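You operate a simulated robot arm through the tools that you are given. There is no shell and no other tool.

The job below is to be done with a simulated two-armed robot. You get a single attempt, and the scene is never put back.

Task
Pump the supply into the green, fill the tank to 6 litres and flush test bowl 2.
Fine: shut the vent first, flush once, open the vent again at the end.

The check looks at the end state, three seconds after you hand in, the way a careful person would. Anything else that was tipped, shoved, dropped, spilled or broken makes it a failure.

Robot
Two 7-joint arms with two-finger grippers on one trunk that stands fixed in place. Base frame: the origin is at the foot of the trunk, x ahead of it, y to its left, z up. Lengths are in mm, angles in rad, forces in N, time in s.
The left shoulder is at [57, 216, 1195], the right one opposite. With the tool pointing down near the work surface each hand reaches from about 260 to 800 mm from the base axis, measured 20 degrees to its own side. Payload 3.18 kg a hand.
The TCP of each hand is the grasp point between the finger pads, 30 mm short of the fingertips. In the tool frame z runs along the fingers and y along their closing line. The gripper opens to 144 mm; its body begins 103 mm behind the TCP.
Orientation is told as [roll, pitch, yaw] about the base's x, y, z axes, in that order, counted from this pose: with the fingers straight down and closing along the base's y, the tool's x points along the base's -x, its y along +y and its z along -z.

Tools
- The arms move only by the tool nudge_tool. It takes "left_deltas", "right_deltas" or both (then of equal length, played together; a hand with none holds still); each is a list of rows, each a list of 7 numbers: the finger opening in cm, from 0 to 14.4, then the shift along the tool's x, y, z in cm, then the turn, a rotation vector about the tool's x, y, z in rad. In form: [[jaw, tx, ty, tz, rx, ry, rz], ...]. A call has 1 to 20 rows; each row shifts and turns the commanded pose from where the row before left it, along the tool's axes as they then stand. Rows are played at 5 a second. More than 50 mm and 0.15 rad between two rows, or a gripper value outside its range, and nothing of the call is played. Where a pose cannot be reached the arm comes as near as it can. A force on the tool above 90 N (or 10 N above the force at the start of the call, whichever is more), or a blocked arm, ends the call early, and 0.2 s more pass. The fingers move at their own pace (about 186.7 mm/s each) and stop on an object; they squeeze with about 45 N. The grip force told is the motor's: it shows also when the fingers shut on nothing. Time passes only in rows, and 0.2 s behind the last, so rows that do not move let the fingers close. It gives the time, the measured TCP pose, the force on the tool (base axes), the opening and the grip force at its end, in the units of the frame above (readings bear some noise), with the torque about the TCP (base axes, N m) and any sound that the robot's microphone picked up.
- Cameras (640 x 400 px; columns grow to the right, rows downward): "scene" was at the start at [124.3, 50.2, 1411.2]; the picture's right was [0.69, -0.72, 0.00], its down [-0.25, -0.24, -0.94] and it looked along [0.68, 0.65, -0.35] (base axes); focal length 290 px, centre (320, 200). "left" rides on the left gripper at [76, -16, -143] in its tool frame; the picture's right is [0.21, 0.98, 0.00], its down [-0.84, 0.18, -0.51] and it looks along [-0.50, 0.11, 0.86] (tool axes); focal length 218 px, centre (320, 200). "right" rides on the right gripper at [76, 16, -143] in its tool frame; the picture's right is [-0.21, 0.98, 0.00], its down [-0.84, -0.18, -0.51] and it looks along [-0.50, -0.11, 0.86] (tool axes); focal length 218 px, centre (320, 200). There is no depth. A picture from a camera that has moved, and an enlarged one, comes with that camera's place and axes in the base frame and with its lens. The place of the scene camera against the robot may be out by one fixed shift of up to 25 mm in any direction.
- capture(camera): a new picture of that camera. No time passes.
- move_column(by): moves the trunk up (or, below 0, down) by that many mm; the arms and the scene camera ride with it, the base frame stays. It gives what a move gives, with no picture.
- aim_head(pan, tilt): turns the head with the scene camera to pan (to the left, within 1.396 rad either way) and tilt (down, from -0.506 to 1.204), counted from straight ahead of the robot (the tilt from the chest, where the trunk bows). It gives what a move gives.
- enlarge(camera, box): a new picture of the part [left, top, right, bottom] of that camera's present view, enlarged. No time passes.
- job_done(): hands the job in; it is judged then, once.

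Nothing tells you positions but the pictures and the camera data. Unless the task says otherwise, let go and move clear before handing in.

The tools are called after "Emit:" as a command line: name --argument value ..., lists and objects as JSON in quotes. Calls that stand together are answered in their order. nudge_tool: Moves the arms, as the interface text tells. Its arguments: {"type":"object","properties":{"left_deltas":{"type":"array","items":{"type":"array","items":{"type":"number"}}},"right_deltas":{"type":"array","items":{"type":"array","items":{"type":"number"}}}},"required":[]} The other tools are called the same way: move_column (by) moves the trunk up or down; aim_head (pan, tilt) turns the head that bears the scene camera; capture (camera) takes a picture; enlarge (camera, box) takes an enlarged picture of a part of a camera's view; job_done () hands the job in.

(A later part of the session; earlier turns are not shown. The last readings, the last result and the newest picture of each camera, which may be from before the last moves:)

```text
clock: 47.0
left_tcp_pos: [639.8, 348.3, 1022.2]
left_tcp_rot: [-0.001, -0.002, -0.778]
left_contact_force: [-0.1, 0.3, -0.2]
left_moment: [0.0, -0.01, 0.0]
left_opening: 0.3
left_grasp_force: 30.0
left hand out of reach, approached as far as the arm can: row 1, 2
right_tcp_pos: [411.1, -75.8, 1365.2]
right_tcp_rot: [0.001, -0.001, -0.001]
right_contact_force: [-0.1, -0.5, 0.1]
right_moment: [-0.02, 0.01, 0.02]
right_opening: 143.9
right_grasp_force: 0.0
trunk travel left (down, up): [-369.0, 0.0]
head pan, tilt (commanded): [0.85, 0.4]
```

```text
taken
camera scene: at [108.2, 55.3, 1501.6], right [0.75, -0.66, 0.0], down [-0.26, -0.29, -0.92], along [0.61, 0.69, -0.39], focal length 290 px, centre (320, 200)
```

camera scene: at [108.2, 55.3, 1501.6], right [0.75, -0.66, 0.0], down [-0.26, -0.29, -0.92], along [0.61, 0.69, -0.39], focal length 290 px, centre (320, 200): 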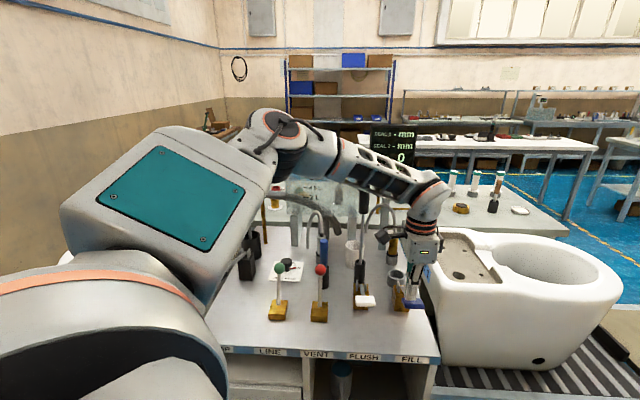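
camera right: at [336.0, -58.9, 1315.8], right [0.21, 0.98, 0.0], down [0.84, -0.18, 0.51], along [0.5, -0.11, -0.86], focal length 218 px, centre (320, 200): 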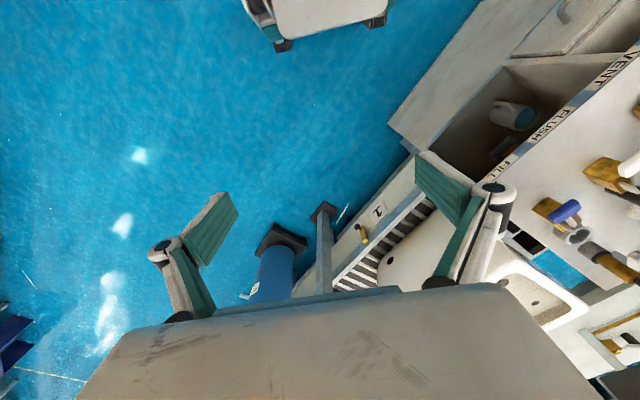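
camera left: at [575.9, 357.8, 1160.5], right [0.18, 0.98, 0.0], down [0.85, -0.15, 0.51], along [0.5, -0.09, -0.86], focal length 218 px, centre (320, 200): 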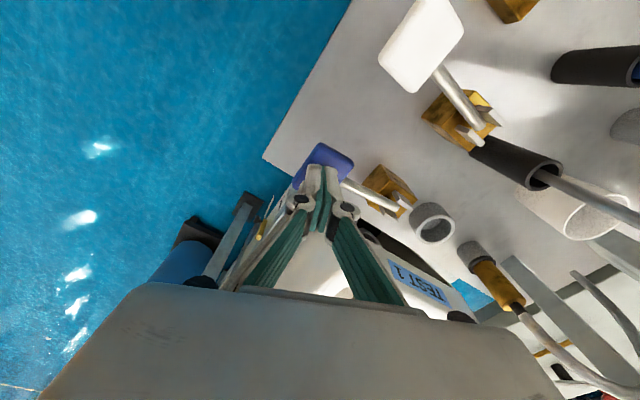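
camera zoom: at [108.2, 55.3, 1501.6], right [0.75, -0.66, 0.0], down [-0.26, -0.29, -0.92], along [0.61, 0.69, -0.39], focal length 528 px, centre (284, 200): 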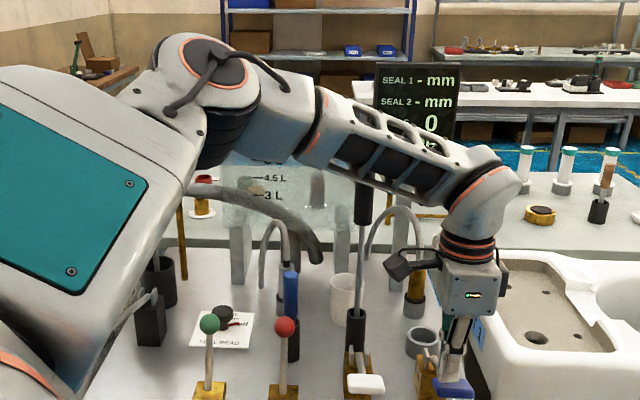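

That trunk height overstretches the arm. I'll raise the hand, lower the trunk back and use the earlier posture, which shows the tank up to 4.5 L.

Emit:
nudge_tool --left_deltas '[[0, 0, 0, -3, 0, 0, 0], [0, 0, 0, -3, 0, 0, 0], [0, 0, 0, 0, 0, 0, -0.13], [0, 0, 0, 0, 0, 0, -0.13], [0, 0, 0, 0, 0, 0, 0]]'

Emit:
move_column --by -44

Emit:
capture --camera "left"

Emit:
capture --camera "scene"

```text
clock: 48.2
left_tcp_pos: [640.2, 348.5, 1081.7]
left_tcp_rot: [-0.001, -0.002, -0.517]
left_contact_force: [-0.6, 0.9, -0.1]
left_moment: [-0.01, -0.02, 0.02]
left_opening: 0.0
left_grasp_force: 30.6
right_tcp_pos: [413.0, -77.3, 1365.3]
right_tcp_rot: [-0.001, 0.001, -0.001]
right_contact_force: [0.0, -0.2, -0.4]
right_moment: [0.01, -0.01, 0.0]
right_opening: 144.0
right_grasp_force: 0.0
trunk travel left (down, up): [-369.0, 0.0]
head pan, tilt (commanded): [0.85, 0.4]
```

```text
clock: 49.1
left_tcp_pos: [641.0, 349.6, 1039.1]
left_tcp_rot: [0.0, -0.001, -0.517]
left_contact_force: [-0.9, -0.7, 0.3]
left_moment: [0.04, -0.01, -0.03]
left_opening: 0.0
left_grasp_force: 30.5
right_tcp_pos: [410.8, -75.5, 1321.4]
right_tcp_rot: [0.0, 0.0, 0.001]
right_contact_force: [-0.4, -0.3, -0.7]
right_moment: [-0.02, 0.01, 0.0]
right_opening: 143.8
right_grasp_force: 0.0
trunk travel left (down, up): [-325.0, 44.0]
head pan, tilt (commanded): [0.85, 0.4]
```

```text
taken
camera left: at [568.1, 372.5, 1181.7], right [0.3, 0.95, 0.0], down [0.82, -0.26, 0.51], along [0.48, -0.15, -0.86], focal length 218 px, centre (320, 200)
```

left: 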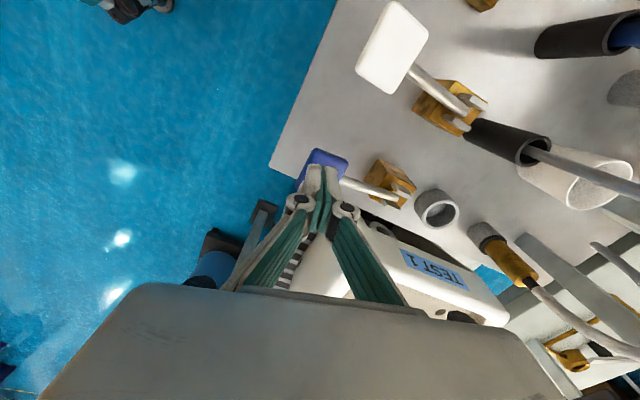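

```text
taken
camera scene: at [107.2, 55.3, 1458.7], right [0.75, -0.66, 0.0], down [-0.26, -0.29, -0.92], along [0.61, 0.69, -0.39], focal length 290 px, centre (320, 200)
```

scene: 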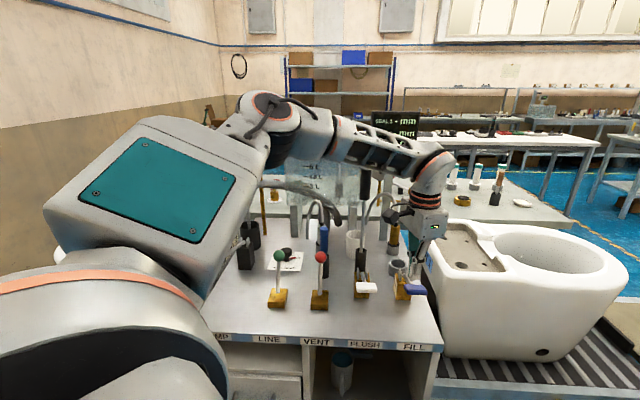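

Emit:
nudge_tool --left_deltas '[[0, -1.5, 0.2, 0, 0, 0, 0], [0, 0, 0, 1, 0, 0, 0], [0, 0, 0, 1, 0, 0, 0], [0, 0, 0, 0, 0, 0, 0]]'

Emit:
enlarge --camera "scene" --box '[240, 90, 440, 310]'

Emit:
enlarge --camera "left" --box '[240, 100, 440, 240]'

```text
clock: 50.1
left_tcp_pos: [652.0, 343.9, 1019.0]
left_tcp_rot: [0.0, -0.005, -0.52]
left_contact_force: [-0.6, -1.2, 0.4]
left_moment: [-0.03, -0.01, 0.02]
left_opening: 0.2
left_grasp_force: 30.8
right_tcp_pos: [411.9, -75.8, 1320.9]
right_tcp_rot: [0.001, 0.0, 0.001]
right_contact_force: [0.2, 0.1, 0.1]
right_moment: [0.0, 0.01, -0.01]
right_opening: 144.1
right_grasp_force: 0.1
trunk travel left (down, up): [-325.0, 44.0]
head pan, tilt (commanded): [0.85, 0.4]
```

```text
1.82 times, centred on (340, 200) of scene
camera zoom: at [107.4, 55.4, 1458.6], right [0.75, -0.66, 0.0], down [-0.26, -0.29, -0.92], along [0.61, 0.69, -0.39], focal length 528 px, centre (284, 200)
```

zoom: 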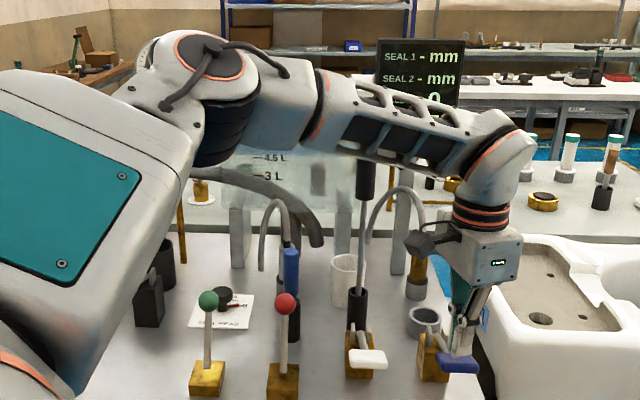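

```text
2.86 times, centred on (340, 170) of left
camera zoom: at [579.0, 367.9, 1161.9], right [0.3, 0.95, 0.0], down [0.82, -0.26, 0.51], along [0.49, -0.16, -0.86], focal length 624 px, centre (263, 286)
```

zoom: 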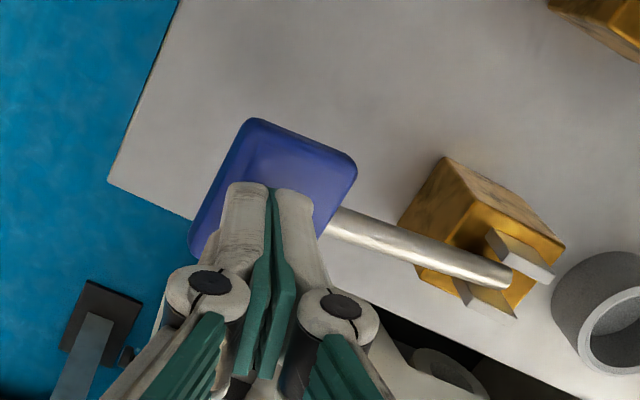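

The finger is over the FILL pad. I'll press in small steps and watch the tank and the sounds.

Emit:
nudge_tool --left_deltas '[[0, 0, 0, 1, 0, 0, 0], [0, 0, 0, 1, 0, 0, 0], [0, 0, 0, 1, 0, 0, 0]]'

Emit:
enlarge --camera "scene" --box '[240, 90, 440, 310]'

```text
clock: 50.9
left_tcp_pos: [645.3, 347.4, 992.3]
left_tcp_rot: [0.0, -0.004, -0.519]
left_contact_force: [1.0, -0.1, 2.4]
left_moment: [0.01, -0.02, 0.01]
left_opening: 0.0
left_grasp_force: 31.1
left hand out of reach, approached as far as the arm can: row 1, 2
right_tcp_pos: [411.9, -75.9, 1321.9]
right_tcp_rot: [-0.001, 0.002, -0.001]
right_contact_force: [0.5, 0.2, 0.0]
right_moment: [-0.01, 0.0, 0.0]
right_opening: 143.9
right_grasp_force: 0.1
trunk travel left (down, up): [-325.0, 44.0]
head pan, tilt (commanded): [0.85, 0.4]
```

```text
1.82 times, centred on (340, 200) of scene
camera zoom: at [107.7, 55.3, 1458.6], right [0.75, -0.66, 0.0], down [-0.26, -0.29, -0.92], along [0.61, 0.69, -0.39], focal length 528 px, centre (284, 200)
```

zoom: 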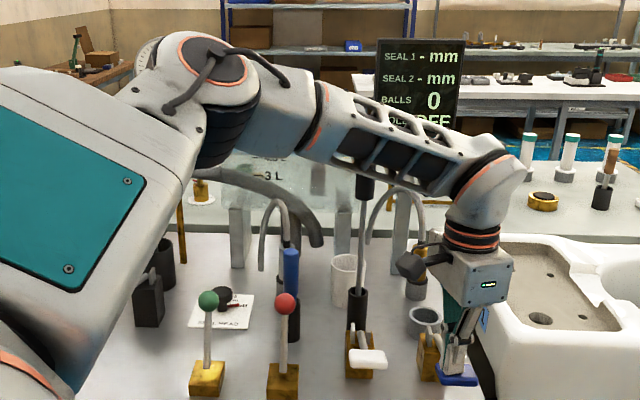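

At this trunk height the arm runs out of reach when pressing. I'll lift off and lower the trunk to a better height. The right wrist camera can watch the tank instead.

Emit:
nudge_tool --left_deltas '[[0, 0, 0, -4, 0, 0, 0], [0, 0, 0, -4, 0, 0, 0], [0, 0, 0, -4, 0, 0, 0], [0, 0, 0, -4, 0, 0, 0], [0, 0, 0, -1, 0, 0, 0]]'

Emit:
move_column --by -130

Emit:
capture --camera "scene"

Emit:
capture --camera "left"

```text
clock: 52.1
left_tcp_pos: [646.3, 345.7, 1159.9]
left_tcp_rot: [0.0, 0.0, -0.519]
left_contact_force: [-0.9, 0.2, 0.2]
left_moment: [0.01, 0.0, 0.02]
left_opening: 0.1
left_grasp_force: 30.5
right_tcp_pos: [412.0, -76.0, 1321.2]
right_tcp_rot: [-0.001, -0.001, -0.001]
right_contact_force: [0.4, 0.3, -0.5]
right_moment: [-0.01, -0.01, -0.02]
right_opening: 144.0
right_grasp_force: 0.1
trunk travel left (down, up): [-325.0, 44.0]
head pan, tilt (commanded): [0.85, 0.4]
```

```text
clock: 53.7
left_tcp_pos: [646.1, 345.8, 1032.1]
left_tcp_rot: [0.001, -0.002, -0.518]
left_contact_force: [-1.0, -0.5, 0.5]
left_moment: [0.02, -0.06, 0.0]
left_opening: 0.1
left_grasp_force: 30.1
right_tcp_pos: [411.2, -75.8, 1193.1]
right_tcp_rot: [-0.001, -0.003, 0.0]
right_contact_force: [0.0, 0.0, 0.8]
right_moment: [-0.02, -0.05, 0.02]
right_opening: 143.9
right_grasp_force: 0.1
trunk travel left (down, up): [-195.0, 174.0]
head pan, tilt (commanded): [0.85, 0.4]
```

```text
taken
camera scene: at [165.8, 55.3, 1324.9], right [0.75, -0.66, 0.0], down [-0.26, -0.29, -0.92], along [0.61, 0.69, -0.39], focal length 290 px, centre (320, 200)
```

scene: 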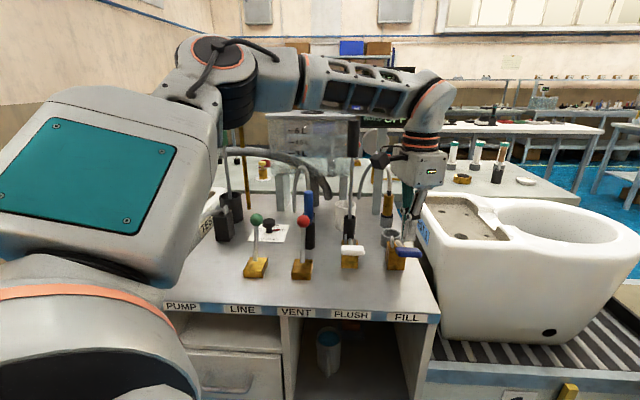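

```text
taken
camera left: at [572.8, 370.1, 1175.6], right [0.3, 0.95, 0.0], down [0.82, -0.26, 0.51], along [0.49, -0.15, -0.86], focal length 218 px, centre (320, 200)
```

left: 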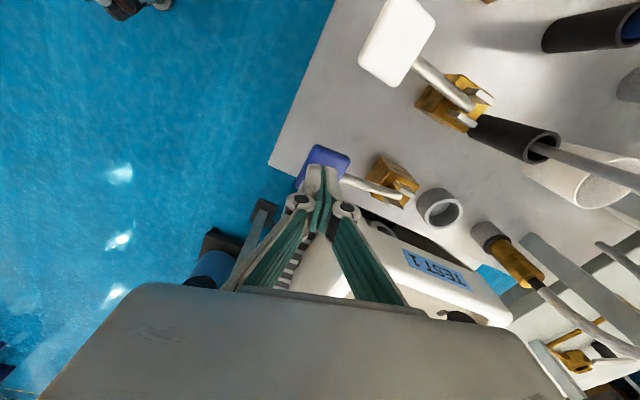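

With the elbow raised, the tank is now fully visible under the forearm. I'll zoom in, then lower onto the pad.

Emit:
enlarge --camera "scene" --box '[240, 90, 440, 310]'

Emit:
nudge_tool --left_deltas '[[0, -0.7, 0.2, 0, 0, 0, 0], [0, 0, 0, 1, 0, 0, 0], [0, 0, 0, 1, 0, 0, 0], [0, 0, 0, 0, 0, 0, 0]]'

Emit:
enlarge --camera "scene" --box '[240, 90, 440, 310]'

Emit:
enlarge --camera "left" --box '[240, 100, 440, 240]'

```text
1.82 times, centred on (340, 200) of scene
camera zoom: at [165.8, 55.3, 1324.9], right [0.75, -0.66, 0.0], down [-0.26, -0.29, -0.92], along [0.61, 0.69, -0.39], focal length 528 px, centre (284, 200)
```

zoom: 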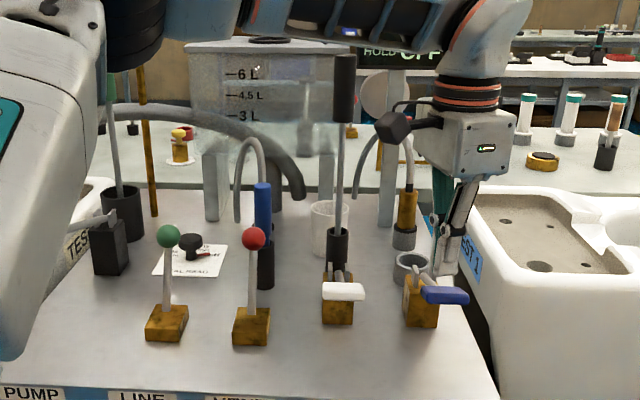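

```text
clock: 54.7
left_tcp_pos: [653.2, 343.9, 1012.2]
left_tcp_rot: [0.0, -0.001, -0.519]
left_contact_force: [0.4, 0.4, 0.5]
left_moment: [0.01, 0.02, 0.0]
left_opening: 0.0
left_grasp_force: 30.5
right_tcp_pos: [412.0, -75.8, 1192.6]
right_tcp_rot: [0.001, -0.001, -0.001]
right_contact_force: [0.3, 0.0, 0.1]
right_moment: [0.04, 0.01, 0.0]
right_opening: 144.0
right_grasp_force: 0.1
trunk travel left (down, up): [-195.0, 174.0]
head pan, tilt (commanded): [0.85, 0.4]
```

```text
1.82 times, centred on (340, 200) of scene
camera zoom: at [166.9, 55.3, 1324.5], right [0.75, -0.66, 0.0], down [-0.26, -0.29, -0.92], along [0.61, 0.69, -0.39], focal length 528 px, centre (284, 200)
```

zoom: 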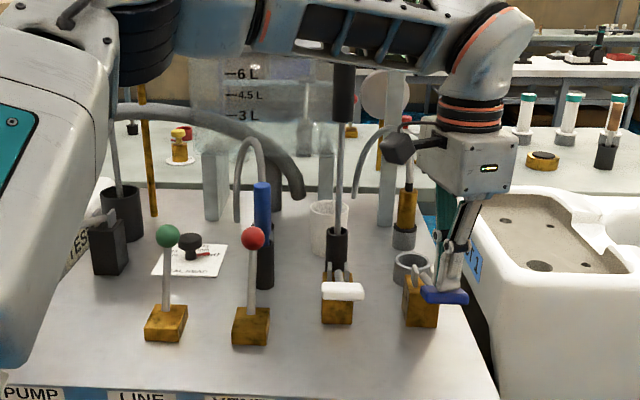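

```text
2.86 times, centred on (340, 170) of left
camera zoom: at [581.0, 367.7, 1153.8], right [0.3, 0.95, 0.0], down [0.82, -0.26, 0.51], along [0.48, -0.15, -0.86], focal length 624 px, centre (263, 286)
```

zoom: 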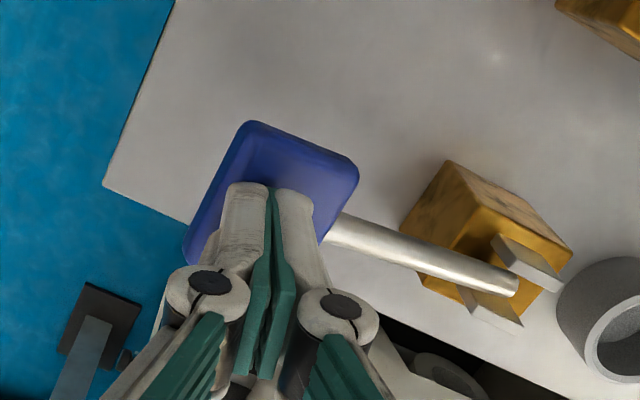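

Emit:
nudge_tool --left_deltas '[[0, 0, 0, 1, 0, 0, 0], [0, 0, 0, 1, 0, 0, 0], [0, 0, 0, 1, 0, 0, 0]]'

Emit:
enlarge --camera "scene" --box '[240, 90, 440, 310]'

```text
clock: 55.5
left_tcp_pos: [654.1, 344.1, 980.2]
left_tcp_rot: [-0.002, 0.0, -0.517]
left_contact_force: [-1.5, 0.5, 3.6]
left_moment: [-0.02, 0.08, 0.02]
left_opening: 0.0
left_grasp_force: 31.3
right_tcp_pos: [412.6, -76.9, 1191.1]
right_tcp_rot: [-0.001, 0.0, 0.001]
right_contact_force: [-0.4, -0.2, -0.1]
right_moment: [0.0, 0.0, 0.02]
right_opening: 143.9
right_grasp_force: 0.1
trunk travel left (down, up): [-195.0, 174.0]
head pan, tilt (commanded): [0.85, 0.4]
```

```text
1.82 times, centred on (340, 200) of scene
camera zoom: at [167.0, 55.2, 1324.4], right [0.75, -0.66, 0.0], down [-0.26, -0.29, -0.92], along [0.61, 0.69, -0.39], focal length 528 px, centre (284, 200)
```

zoom: 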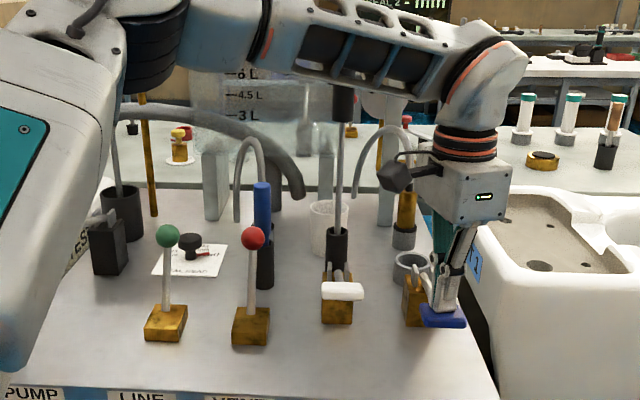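

Emit:
nudge_tool --left_deltas '[[0, 0, 0, 1, 0, 0, 0], [0, 0, 0, 0, 0, 0, 0]]'

Emit:
enlarge --camera "scene" --box '[240, 90, 440, 310]'

```text
clock: 56.1
left_tcp_pos: [654.0, 343.7, 970.8]
left_tcp_rot: [0.0, -0.002, -0.517]
left_contact_force: [-0.1, -1.0, 4.7]
left_moment: [0.0, 0.05, -0.01]
left_opening: 0.0
left_grasp_force: 30.3
right_tcp_pos: [411.8, -75.7, 1191.9]
right_tcp_rot: [-0.001, 0.0, 0.0]
right_contact_force: [-0.4, -0.6, 0.3]
right_moment: [0.02, -0.03, -0.01]
right_opening: 144.1
right_grasp_force: 0.1
trunk travel left (down, up): [-195.0, 174.0]
head pan, tilt (commanded): [0.85, 0.4]
```

```text
1.82 times, centred on (340, 200) of scene
camera zoom: at [166.9, 55.2, 1324.4], right [0.75, -0.66, 0.0], down [-0.26, -0.29, -0.92], along [0.61, 0.69, -0.39], focal length 528 px, centre (284, 200)
```

zoom: 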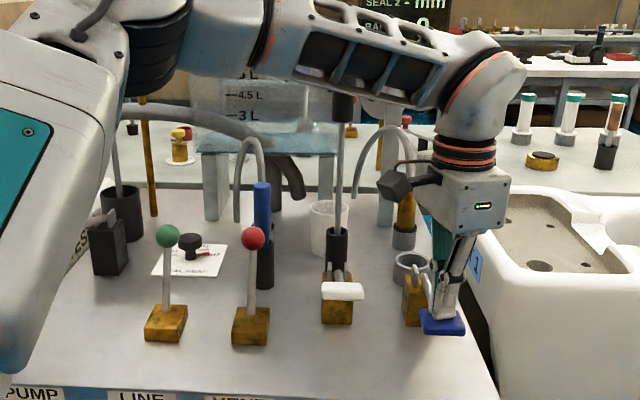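

Water has started to enter the tank. I'll check the level closely before letting any more time pass.

Emit:
enlarge --camera "scene" --box '[280, 120, 376, 190]'

```text
5.71 times, centred on (328, 155) of scene
camera zoom: at [166.9, 55.2, 1324.4], right [0.75, -0.66, 0.0], down [-0.26, -0.29, -0.92], along [0.61, 0.69, -0.39], focal length 1659 px, centre (274, 457)
```

zoom: 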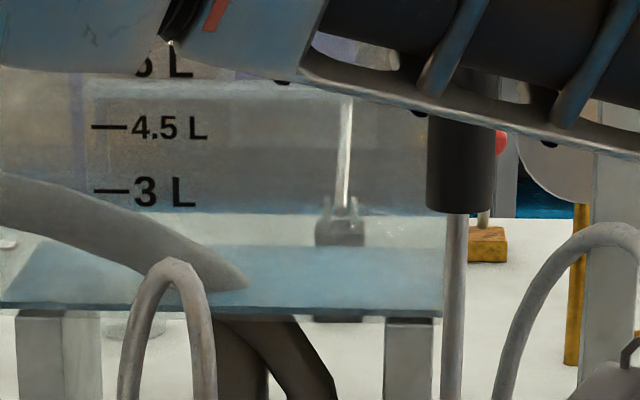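

The level is only about 0.2 L at the front face. I'll hold for about a second to measure the rate.

Emit:
nudge_tool --left_deltas '[[0, 0, 0, 0, 0, 0, 0], [0, 0, 0, 0, 0, 0, 0], [0, 0, 0, 0, 0, 0, 0], [0, 0, 0, 0, 0, 0, 0]]'

Emit:
enlarge --camera "scene" --box '[280, 120, 376, 190]'

```text
clock: 57.1
left_tcp_pos: [654.7, 343.6, 971.0]
left_tcp_rot: [-0.001, -0.003, -0.518]
left_contact_force: [0.9, -0.1, 3.0]
left_moment: [0.04, 0.02, -0.01]
left_opening: 0.0
left_grasp_force: 31.1
right_tcp_pos: [412.4, -76.6, 1191.3]
right_tcp_rot: [0.002, 0.001, -0.001]
right_contact_force: [0.2, -0.1, -0.4]
right_moment: [-0.01, 0.02, 0.02]
right_opening: 144.0
right_grasp_force: 0.1
trunk travel left (down, up): [-195.0, 174.0]
head pan, tilt (commanded): [0.85, 0.4]
```

```text
5.71 times, centred on (328, 155) of scene
camera zoom: at [167.0, 55.3, 1324.4], right [0.75, -0.66, 0.0], down [-0.26, -0.29, -0.92], along [0.61, 0.69, -0.39], focal length 1659 px, centre (274, 457)
```

zoom: 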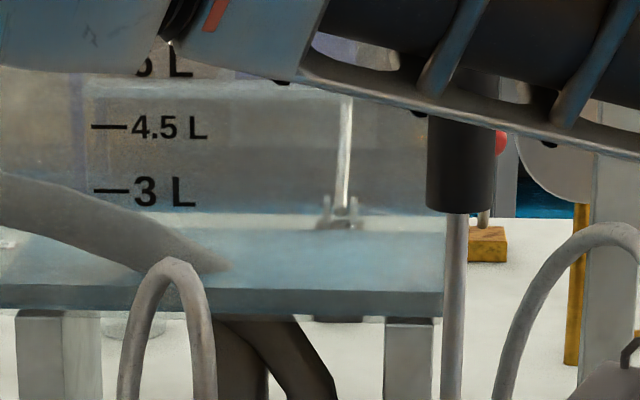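

The rate is about 0.4 L/s. I'll hold for about 4 s and check again.

Emit:
nudge_tool --left_deltas '[[0, 0, 0, 0, 0, 0, 0], [0, 0, 0, 0, 0, 0, 0], [0, 0, 0, 0, 0, 0, 0], [0, 0, 0, 0, 0, 0, 0], [0, 0, 0, 0, 0, 0, 0], [0, 0, 0, 0, 0, 0, 0], [0, 0, 0, 0, 0, 0, 0], [0, 0, 0, 0, 0, 0, 0], [0, 0, 0, 0, 0, 0, 0], [0, 0, 0, 0, 0, 0, 0], [0, 0, 0, 0, 0, 0, 0], [0, 0, 0, 0, 0, 0, 0], [0, 0, 0, 0, 0, 0, 0], [0, 0, 0, 0, 0, 0, 0], [0, 0, 0, 0, 0, 0, 0], [0, 0, 0, 0, 0, 0, 0]]'

Emit:
enlarge --camera "scene" --box '[280, 120, 376, 190]'

Emit:
capture --camera "scene"

```text
clock: 60.5
left_tcp_pos: [653.2, 342.9, 972.1]
left_tcp_rot: [0.0, -0.001, -0.517]
left_contact_force: [-0.2, 0.1, 2.3]
left_moment: [-0.01, 0.01, 0.0]
left_opening: 0.0
left_grasp_force: 30.8
right_tcp_pos: [412.1, -75.5, 1191.1]
right_tcp_rot: [0.0, 0.0, -0.001]
right_contact_force: [-0.9, -0.3, -1.1]
right_moment: [0.01, 0.0, -0.02]
right_opening: 144.2
right_grasp_force: 0.0
trunk travel left (down, up): [-195.0, 174.0]
head pan, tilt (commanded): [0.85, 0.4]
```

```text
5.71 times, centred on (328, 155) of scene
camera zoom: at [167.0, 55.3, 1324.4], right [0.75, -0.66, 0.0], down [-0.26, -0.29, -0.92], along [0.61, 0.69, -0.39], focal length 1659 px, centre (274, 457)
```

zoom: 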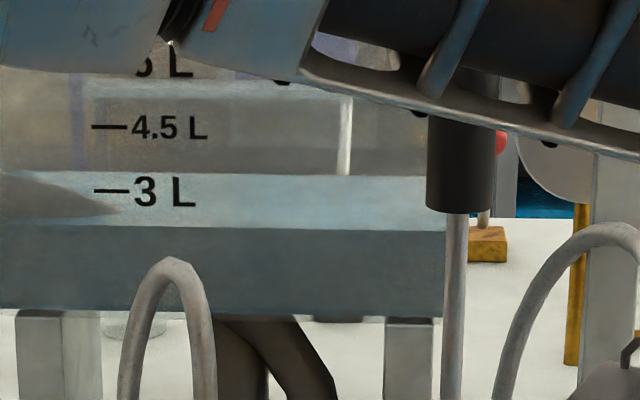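

```text
taken
camera scene: at [167.0, 55.3, 1324.4], right [0.75, -0.66, 0.0], down [-0.26, -0.29, -0.92], along [0.61, 0.69, -0.39], focal length 290 px, centre (320, 200)
```

scene: 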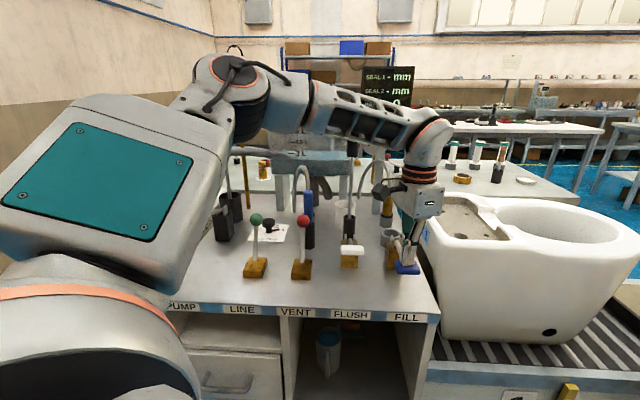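

The level is about 2.1 L and rising at roughly 0.43 L/s. I'll keep holding.

Emit:
nudge_tool --left_deltas '[[0, 0, 0, 0, 0, 0, 0], [0, 0, 0, 0, 0, 0, 0], [0, 0, 0, 0, 0, 0, 0], [0, 0, 0, 0, 0, 0, 0], [0, 0, 0, 0, 0, 0, 0], [0, 0, 0, 0, 0, 0, 0], [0, 0, 0, 0, 0, 0, 0], [0, 0, 0, 0, 0, 0, 0], [0, 0, 0, 0, 0, 0, 0], [0, 0, 0, 0, 0, 0, 0], [0, 0, 0, 0, 0, 0, 0], [0, 0, 0, 0, 0, 0, 0], [0, 0, 0, 0, 0, 0, 0], [0, 0, 0, 0, 0, 0, 0], [0, 0, 0, 0, 0, 0, 0], [0, 0, 0, 0, 0, 0, 0], [0, 0, 0, 0, 0, 0, 0], [0, 0, 0, 0, 0, 0, 0], [0, 0, 0, 0, 0, 0, 0], [0, 0, 0, 0, 0, 0, 0]]'

Emit:
enlarge --camera "scene" --box '[280, 120, 376, 190]'

```text
clock: 64.7
left_tcp_pos: [654.2, 343.6, 970.1]
left_tcp_rot: [0.0, -0.001, -0.518]
left_contact_force: [-0.4, -0.9, 2.5]
left_moment: [-0.01, 0.04, 0.0]
left_opening: 0.1
left_grasp_force: 30.7
right_tcp_pos: [412.0, -75.5, 1190.7]
right_tcp_rot: [-0.001, -0.001, 0.001]
right_contact_force: [-0.2, 0.5, 1.0]
right_moment: [0.02, -0.01, 0.0]
right_opening: 143.7
right_grasp_force: 0.1
trunk travel left (down, up): [-195.0, 174.0]
head pan, tilt (commanded): [0.85, 0.4]
```

```text
5.71 times, centred on (328, 155) of scene
camera zoom: at [167.0, 55.3, 1324.4], right [0.75, -0.66, 0.0], down [-0.26, -0.29, -0.92], along [0.61, 0.69, -0.39], focal length 1659 px, centre (274, 457)
```

zoom: 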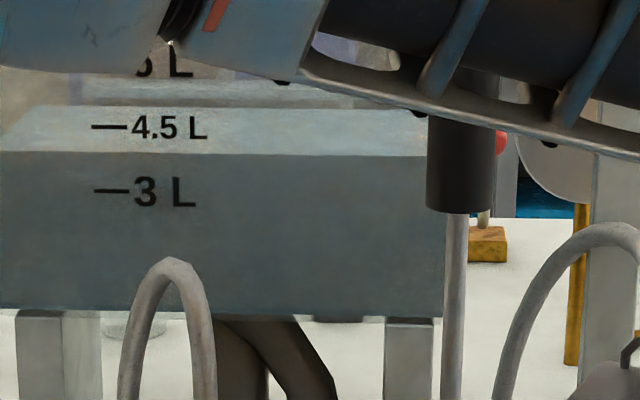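

The level is about 3.9 L. I'll hold about 3.6 s more, then check before the last bit.

Emit:
nudge_tool --left_deltas '[[0, 0, 0, 0, 0, 0, 0], [0, 0, 0, 0, 0, 0, 0], [0, 0, 0, 0, 0, 0, 0], [0, 0, 0, 0, 0, 0, 0], [0, 0, 0, 0, 0, 0, 0], [0, 0, 0, 0, 0, 0, 0], [0, 0, 0, 0, 0, 0, 0], [0, 0, 0, 0, 0, 0, 0], [0, 0, 0, 0, 0, 0, 0], [0, 0, 0, 0, 0, 0, 0], [0, 0, 0, 0, 0, 0, 0], [0, 0, 0, 0, 0, 0, 0], [0, 0, 0, 0, 0, 0, 0], [0, 0, 0, 0, 0, 0, 0], [0, 0, 0, 0, 0, 0, 0], [0, 0, 0, 0, 0, 0, 0]]'

Emit:
enlarge --camera "scene" --box '[280, 120, 376, 190]'

```text
clock: 68.1
left_tcp_pos: [653.6, 343.4, 971.8]
left_tcp_rot: [0.0, -0.001, -0.519]
left_contact_force: [0.1, 0.8, 2.8]
left_moment: [0.0, 0.04, 0.02]
left_opening: 0.1
left_grasp_force: 30.5
right_tcp_pos: [411.5, -76.5, 1190.8]
right_tcp_rot: [0.001, 0.0, 0.0]
right_contact_force: [-0.7, 0.6, 0.8]
right_moment: [-0.02, -0.02, -0.01]
right_opening: 143.9
right_grasp_force: 0.1
trunk travel left (down, up): [-195.0, 174.0]
head pan, tilt (commanded): [0.85, 0.4]
```

```text
5.71 times, centred on (328, 155) of scene
camera zoom: at [167.0, 55.3, 1324.4], right [0.75, -0.66, 0.0], down [-0.26, -0.29, -0.92], along [0.61, 0.69, -0.39], focal length 1659 px, centre (274, 457)
```

zoom: 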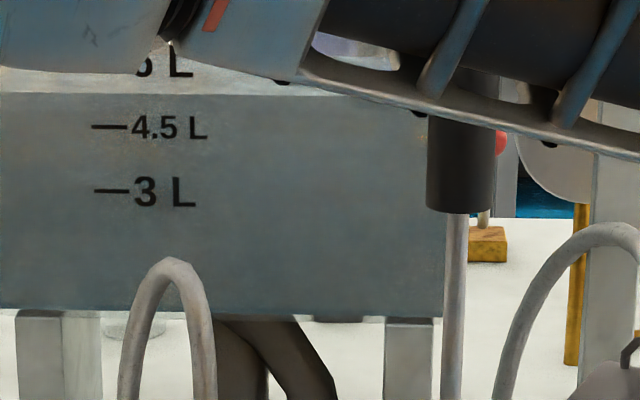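

The level is about 5.3 L. I'll hold about one second more and look.

Emit:
nudge_tool --left_deltas '[[0, 0, 0, 0, 0, 0, 0], [0, 0, 0, 0, 0, 0, 0], [0, 0, 0, 0, 0, 0, 0], [0, 0, 0, 0, 0, 0, 0]]'

Emit:
enlarge --camera "scene" --box '[280, 120, 376, 190]'

Emit:
enlarge --camera "scene" --box '[290, 122, 322, 142]'

```text
clock: 69.1
left_tcp_pos: [654.8, 343.4, 971.2]
left_tcp_rot: [0.0, -0.003, -0.52]
left_contact_force: [0.2, 0.9, 2.9]
left_moment: [-0.01, 0.04, 0.01]
left_opening: 0.0
left_grasp_force: 31.1
right_tcp_pos: [411.9, -76.2, 1191.3]
right_tcp_rot: [-0.001, 0.0, 0.001]
right_contact_force: [0.1, 0.0, 0.0]
right_moment: [-0.01, -0.03, -0.02]
right_opening: 143.6
right_grasp_force: 0.0
trunk travel left (down, up): [-195.0, 174.0]
head pan, tilt (commanded): [0.85, 0.4]
```

```text
5.71 times, centred on (328, 155) of scene
camera zoom: at [167.0, 55.3, 1324.4], right [0.75, -0.66, 0.0], down [-0.26, -0.29, -0.92], along [0.61, 0.69, -0.39], focal length 1659 px, centre (274, 457)
```

zoom: 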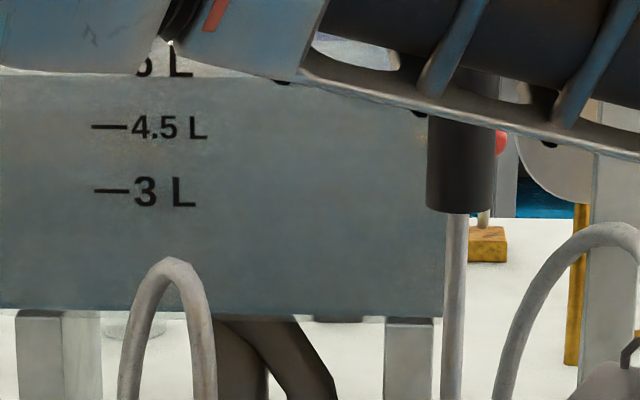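

```text
16.00 times, centred on (306, 132) of scene
camera zoom: at [167.0, 55.3, 1324.4], right [0.75, -0.66, 0.0], down [-0.26, -0.29, -0.92], along [0.61, 0.69, -0.39], focal length 4646 px, centre (544, 1288)
```

zoom: 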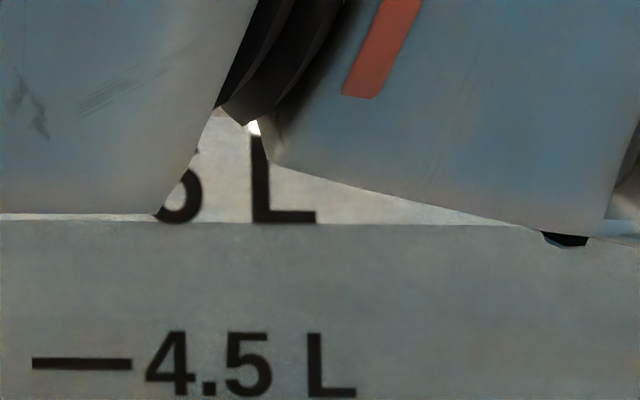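

The level is about 5.7 L. I'll hold about 0.6 s more and then lift off.

Emit:
nudge_tool --left_deltas '[[0, 0, 0, 0, 0, 0, 0], [0, 0, 0, 0, 0, 0, 0], [0, 0, 0, 0, 0, 0, 0], [0, 0, 0, -3, 0, 0, 0], [0, 0, 0, -3, 0, 0, 0], [0, 0, 0, -1, 0, 0, 0]]'

Emit:
enlarge --camera "scene" --box '[280, 110, 376, 180]'

Emit:
capture --camera "scene"

```text
clock: 70.5
left_tcp_pos: [653.7, 345.5, 1041.8]
left_tcp_rot: [-0.001, 0.0, -0.521]
left_contact_force: [0.1, -0.3, -0.6]
left_moment: [0.01, -0.02, 0.02]
left_opening: 0.1
left_grasp_force: 30.8
right_tcp_pos: [411.5, -76.8, 1190.4]
right_tcp_rot: [0.001, 0.001, -0.001]
right_contact_force: [-0.5, 0.0, -0.1]
right_moment: [0.02, -0.01, -0.01]
right_opening: 144.0
right_grasp_force: 0.1
trunk travel left (down, up): [-195.0, 174.0]
head pan, tilt (commanded): [0.85, 0.4]
```

```text
5.71 times, centred on (328, 145) of scene
camera zoom: at [167.3, 55.3, 1324.3], right [0.75, -0.66, 0.0], down [-0.26, -0.29, -0.92], along [0.61, 0.69, -0.39], focal length 1659 px, centre (274, 514)
```

zoom: 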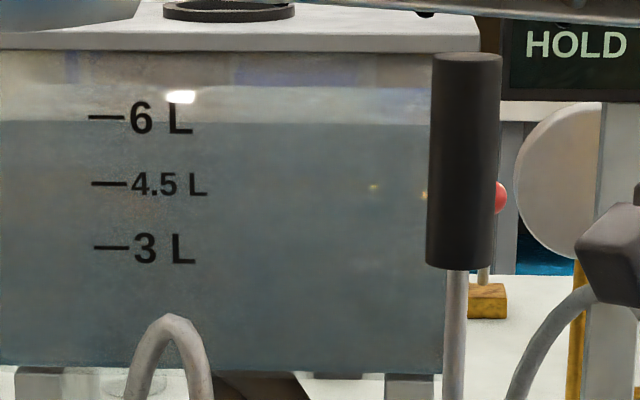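

```text
taken
camera scene: at [167.3, 55.3, 1324.3], right [0.75, -0.66, 0.0], down [-0.26, -0.29, -0.92], along [0.61, 0.69, -0.39], focal length 290 px, centre (320, 200)
```

scene: 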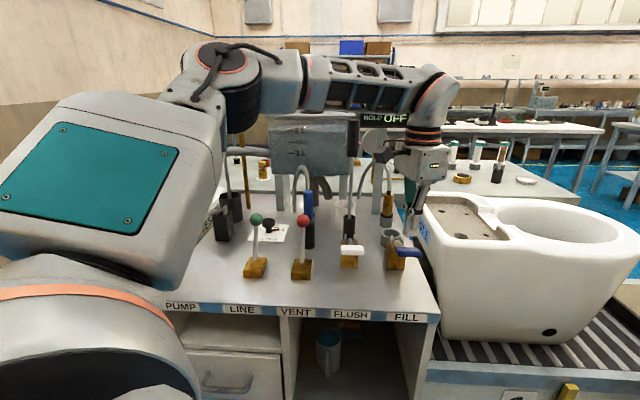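

Emit:
enlarge --camera "scene" --box '[290, 122, 322, 142]'

```text
16.00 times, centred on (306, 132) of scene
camera zoom: at [167.3, 55.3, 1324.3], right [0.75, -0.66, 0.0], down [-0.26, -0.29, -0.92], along [0.61, 0.69, -0.39], focal length 4646 px, centre (544, 1288)
```

zoom: 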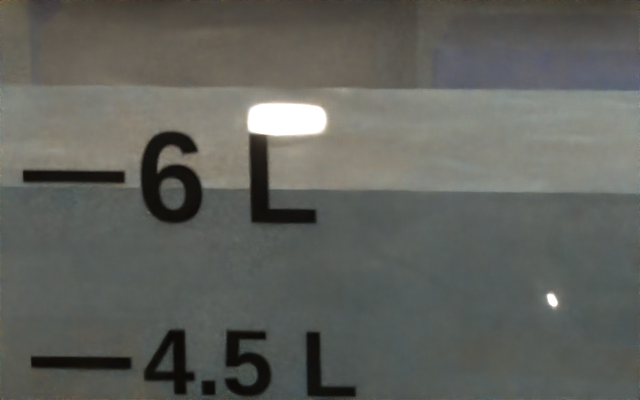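

The level is about 5.9 L against the 6 L mark. One short tap on FILL should bring it up to the mark.

Emit:
nudge_tool --left_deltas '[[0, 0, 0, 3, 0, 0, 0], [0, 0, 0, 2.5, 0, 0, 0], [0, 0, 0, 1.6, 0, 0, 0], [0, 0, 0, 0, 0, 0, 0], [0, 0, 0, -3, 0, 0, 0], [0, 0, 0, -3, 0, 0, 0], [0, 0, 0, -1.5, 0, 0, 0]]'

Emit:
enlarge --camera "scene" --box '[290, 122, 322, 142]'

Emit:
enlarge --camera "scene" --box '[280, 110, 376, 180]'

```text
clock: 72.1
left_tcp_pos: [653.8, 342.7, 1045.5]
left_tcp_rot: [0.0, -0.001, -0.518]
left_contact_force: [0.1, -0.1, 0.1]
left_moment: [0.0, 0.01, 0.01]
left_opening: 0.1
left_grasp_force: 31.4
right_tcp_pos: [412.6, -76.0, 1190.9]
right_tcp_rot: [-0.001, 0.001, 0.001]
right_contact_force: [-1.1, 0.4, 0.2]
right_moment: [0.02, 0.06, 0.02]
right_opening: 143.9
right_grasp_force: 0.0
trunk travel left (down, up): [-195.0, 174.0]
head pan, tilt (commanded): [0.85, 0.4]
```

```text
16.00 times, centred on (306, 132) of scene
camera zoom: at [167.2, 55.3, 1324.3], right [0.75, -0.66, 0.0], down [-0.26, -0.29, -0.92], along [0.61, 0.69, -0.39], focal length 4646 px, centre (544, 1288)
```

zoom: 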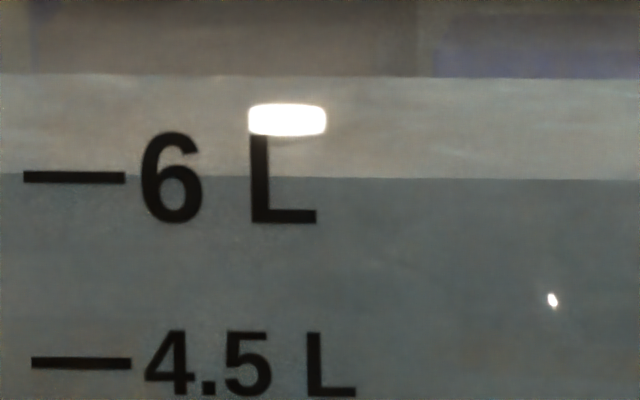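

```text
5.71 times, centred on (328, 145) of scene
camera zoom: at [167.2, 55.3, 1324.3], right [0.75, -0.66, 0.0], down [-0.26, -0.29, -0.92], along [0.61, 0.69, -0.39], focal length 1659 px, centre (274, 514)
```

zoom: 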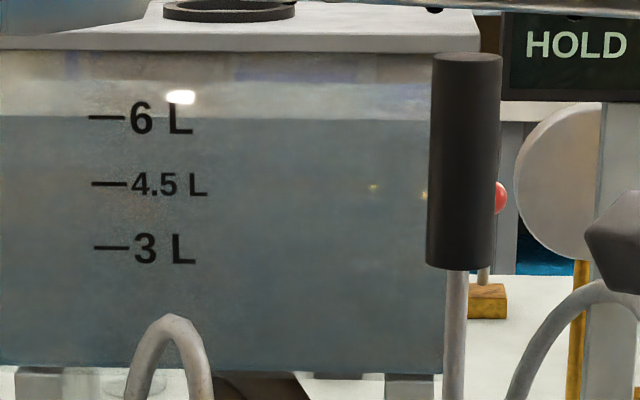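

The water stands exactly on the 6 L mark. Next I'll move the left hand over the white FLUSH pad.

Emit:
nudge_tool --left_deltas '[[0, 0, 0, -2, 0, 0, 0], [0, 3.74, 1.21, 0, 0, 0, 0], [0, 3.74, 1.21, 0, 0, 0, 0], [0, 3.74, 1.21, 0, 0, 0, 0], [0, 0, 0, 0, 0, 0, 0]]'

Emit:
capture --camera "left"

Emit:
capture --camera "scene"

```text
clock: 73.3
left_tcp_pos: [575.8, 431.1, 1064.3]
left_tcp_rot: [-0.002, 0.001, -0.518]
left_contact_force: [-0.1, -0.9, 0.4]
left_moment: [0.02, 0.05, -0.01]
left_opening: 0.0
left_grasp_force: 30.1
right_tcp_pos: [411.9, -76.4, 1190.6]
right_tcp_rot: [-0.001, 0.002, -0.001]
right_contact_force: [0.7, -0.9, -0.8]
right_moment: [0.02, 0.0, 0.01]
right_opening: 143.7
right_grasp_force: 0.1
trunk travel left (down, up): [-195.0, 174.0]
head pan, tilt (commanded): [0.85, 0.4]
```

```text
taken
camera left: at [502.8, 455.4, 1206.3], right [0.3, 0.95, 0.0], down [0.82, -0.26, 0.51], along [0.48, -0.15, -0.86], focal length 218 px, centre (320, 200)
```

left: 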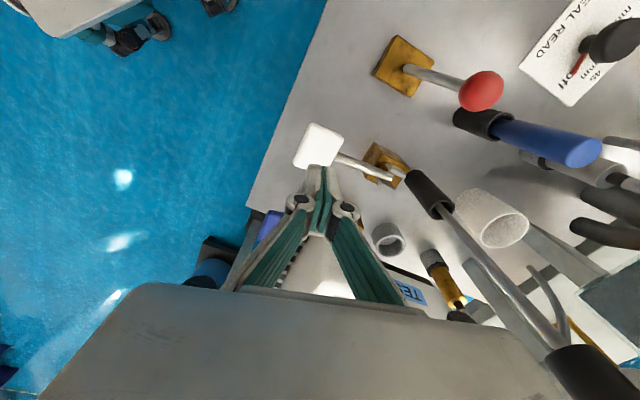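

```text
taken
camera scene: at [168.1, 55.2, 1324.1], right [0.75, -0.66, 0.0], down [-0.26, -0.29, -0.92], along [0.61, 0.69, -0.39], focal length 290 px, centre (320, 200)
```

scene: 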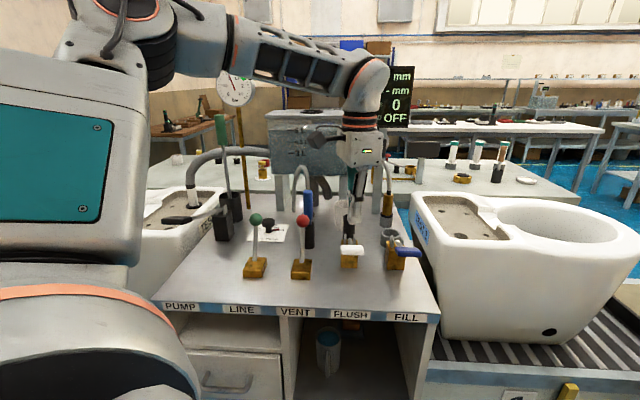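

Emit:
enlarge --camera "scene" --box '[205, 65, 361, 165]'

Emit:
enlarge --camera "left" --box '[240, 100, 440, 240]'

```text
4.00 times, centred on (283, 115) of scene
camera zoom: at [168.1, 55.2, 1324.1], right [0.75, -0.66, 0.0], down [-0.26, -0.29, -0.92], along [0.61, 0.69, -0.39], focal length 1162 px, centre (468, 540)
```

zoom: 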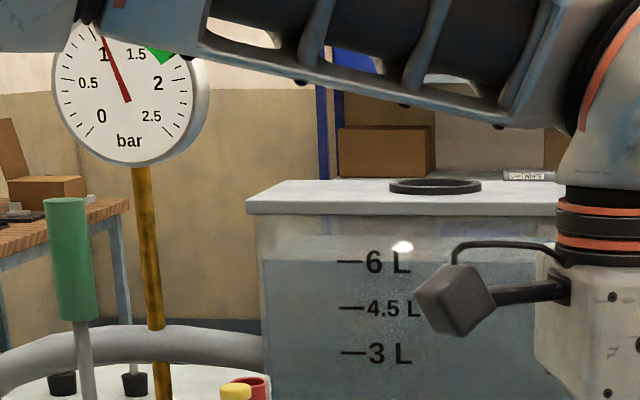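

```text
2.86 times, centred on (340, 170) of left
camera zoom: at [502.8, 455.4, 1206.3], right [0.3, 0.95, 0.0], down [0.82, -0.26, 0.51], along [0.48, -0.15, -0.86], focal length 624 px, centre (263, 286)
```

zoom: 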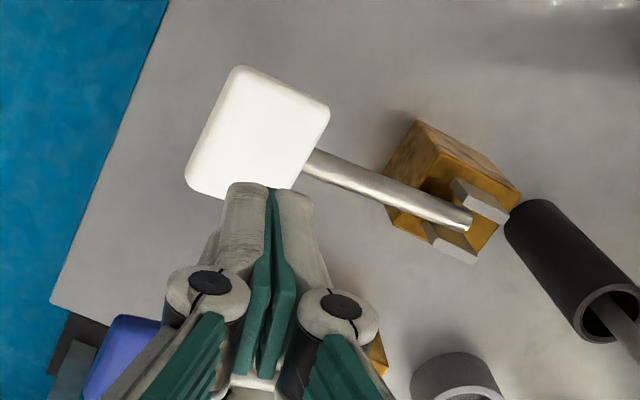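

The fill took the gauge down from 1.5 to roughly 1.1 bar. Before flushing I'll give the pump one more stroke so the supply is really in the green, so I'm moving back over the pump pad.

Emit:
nudge_tool --left_deltas '[[0, 0, 0, -4.3, 0, 0, 0], [0, 0, 0, -4.3, 0, 0, 0], [0, 4.17, 0.958, 0, 0, 0, 0], [0, 4.17, 0.958, 0, 0, 0, 0], [0, 4.17, 0.958, 0, 0, 0, 0], [0, 4.17, 0.958, 0, 0, 0, 0], [0, 4.17, 0.958, 0, 0, 0, 0], [0, 0, 0, 0, 0, 0, 0]]'

Emit:
capture --camera "scene"

Emit:
enlarge --camera "scene" --box '[205, 55, 269, 111]'

```text
clock: 75.1
left_tcp_pos: [418.6, 577.5, 1148.9]
left_tcp_rot: [-0.001, -0.001, -0.519]
left_contact_force: [0.9, 0.1, 0.5]
left_moment: [0.01, 0.02, 0.02]
left_opening: 0.0
left_grasp_force: 30.6
right_tcp_pos: [412.9, -76.1, 1191.2]
right_tcp_rot: [0.001, 0.002, 0.0]
right_contact_force: [0.4, 1.6, 0.1]
right_moment: [-0.02, 0.03, -0.01]
right_opening: 143.7
right_grasp_force: 0.0
trunk travel left (down, up): [-195.0, 174.0]
head pan, tilt (commanded): [0.85, 0.4]
```

```text
taken
camera scene: at [167.9, 55.2, 1324.1], right [0.75, -0.66, 0.0], down [-0.26, -0.29, -0.92], along [0.61, 0.69, -0.39], focal length 290 px, centre (320, 200)
```

scene: 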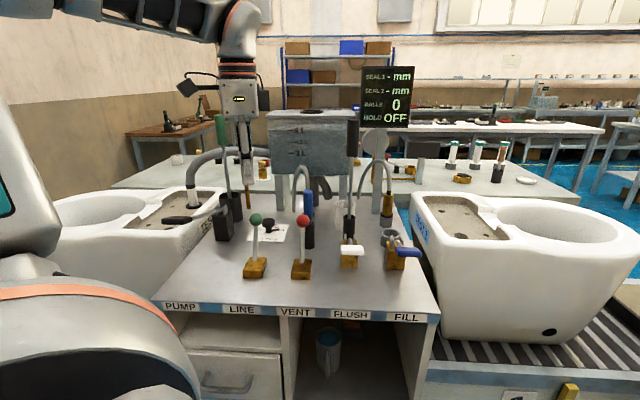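

```text
7.14 times, centred on (237, 83) of scene
camera zoom: at [167.9, 55.2, 1324.1], right [0.75, -0.66, 0.0], down [-0.26, -0.29, -0.92], along [0.61, 0.69, -0.39], focal length 2074 px, centre (913, 1036)
```

zoom: 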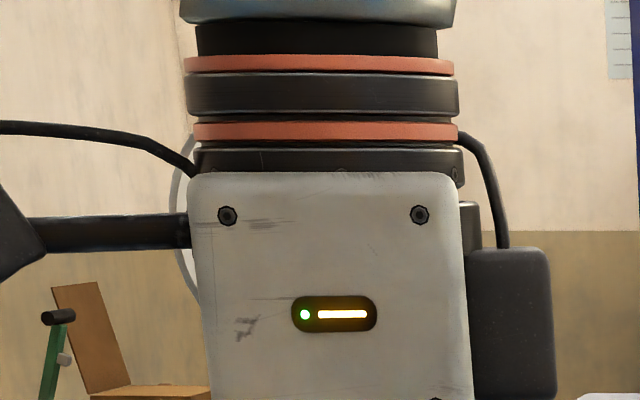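

Emit:
nudge_tool --left_deltas '[[0, 4.15, 0.93, 0, 0, 0, 0], [0, 4.15, 0.93, 0, 0, 0, 0], [0, 4.15, 0.93, 0, 0, 0, 0], [0, 4.15, 0.93, 0, 0, 0, 0], [0, 0, 0, 0, 0, 0, 0]]'

Emit:
capture --camera "scene"

Emit:
enlarge --camera "scene" --box '[205, 55, 269, 111]'

Emit:
capture --camera "left"

```text
clock: 76.3
left_tcp_pos: [290.6, 691.1, 1151.3]
left_tcp_rot: [0.0, 0.0, -0.517]
left_contact_force: [-0.1, -0.9, -0.6]
left_moment: [0.0, 0.02, 0.01]
left_opening: 0.0
left_grasp_force: 30.5
right_tcp_pos: [413.3, -75.6, 1190.5]
right_tcp_rot: [0.0, 0.0, 0.0]
right_contact_force: [0.4, 0.2, 0.3]
right_moment: [0.02, 0.03, 0.0]
right_opening: 144.0
right_grasp_force: 0.0
trunk travel left (down, up): [-195.0, 174.0]
head pan, tilt (commanded): [0.85, 0.4]
```

```text
taken
camera scene: at [167.6, 55.2, 1324.2], right [0.75, -0.66, 0.0], down [-0.26, -0.29, -0.92], along [0.61, 0.69, -0.39], focal length 290 px, centre (320, 200)
```

scene: 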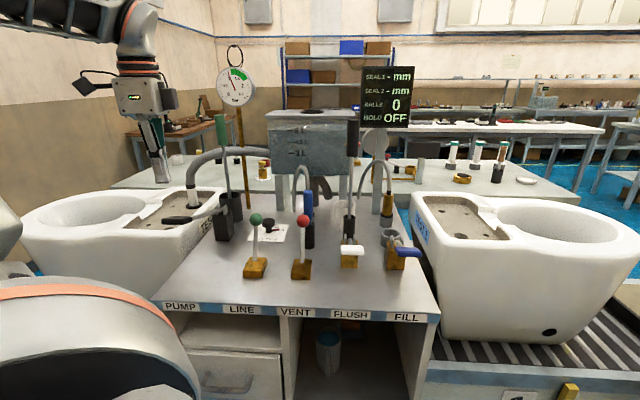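

```text
7.14 times, centred on (237, 83) of scene
camera zoom: at [167.6, 55.2, 1324.2], right [0.75, -0.66, 0.0], down [-0.26, -0.29, -0.92], along [0.61, 0.69, -0.39], focal length 2074 px, centre (913, 1036)
```

zoom: 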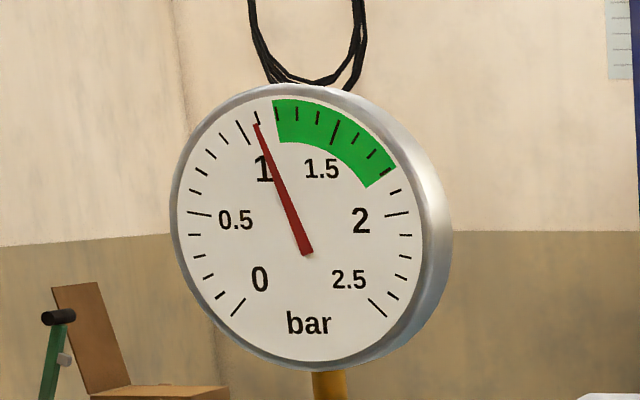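

```text
taken
camera left: at [217.4, 715.7, 1294.1], right [0.3, 0.95, 0.0], down [0.82, -0.26, 0.51], along [0.48, -0.15, -0.86], focal length 218 px, centre (320, 200)
```

left: 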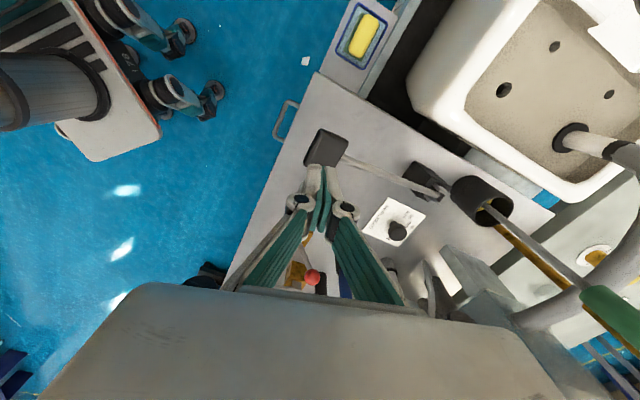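

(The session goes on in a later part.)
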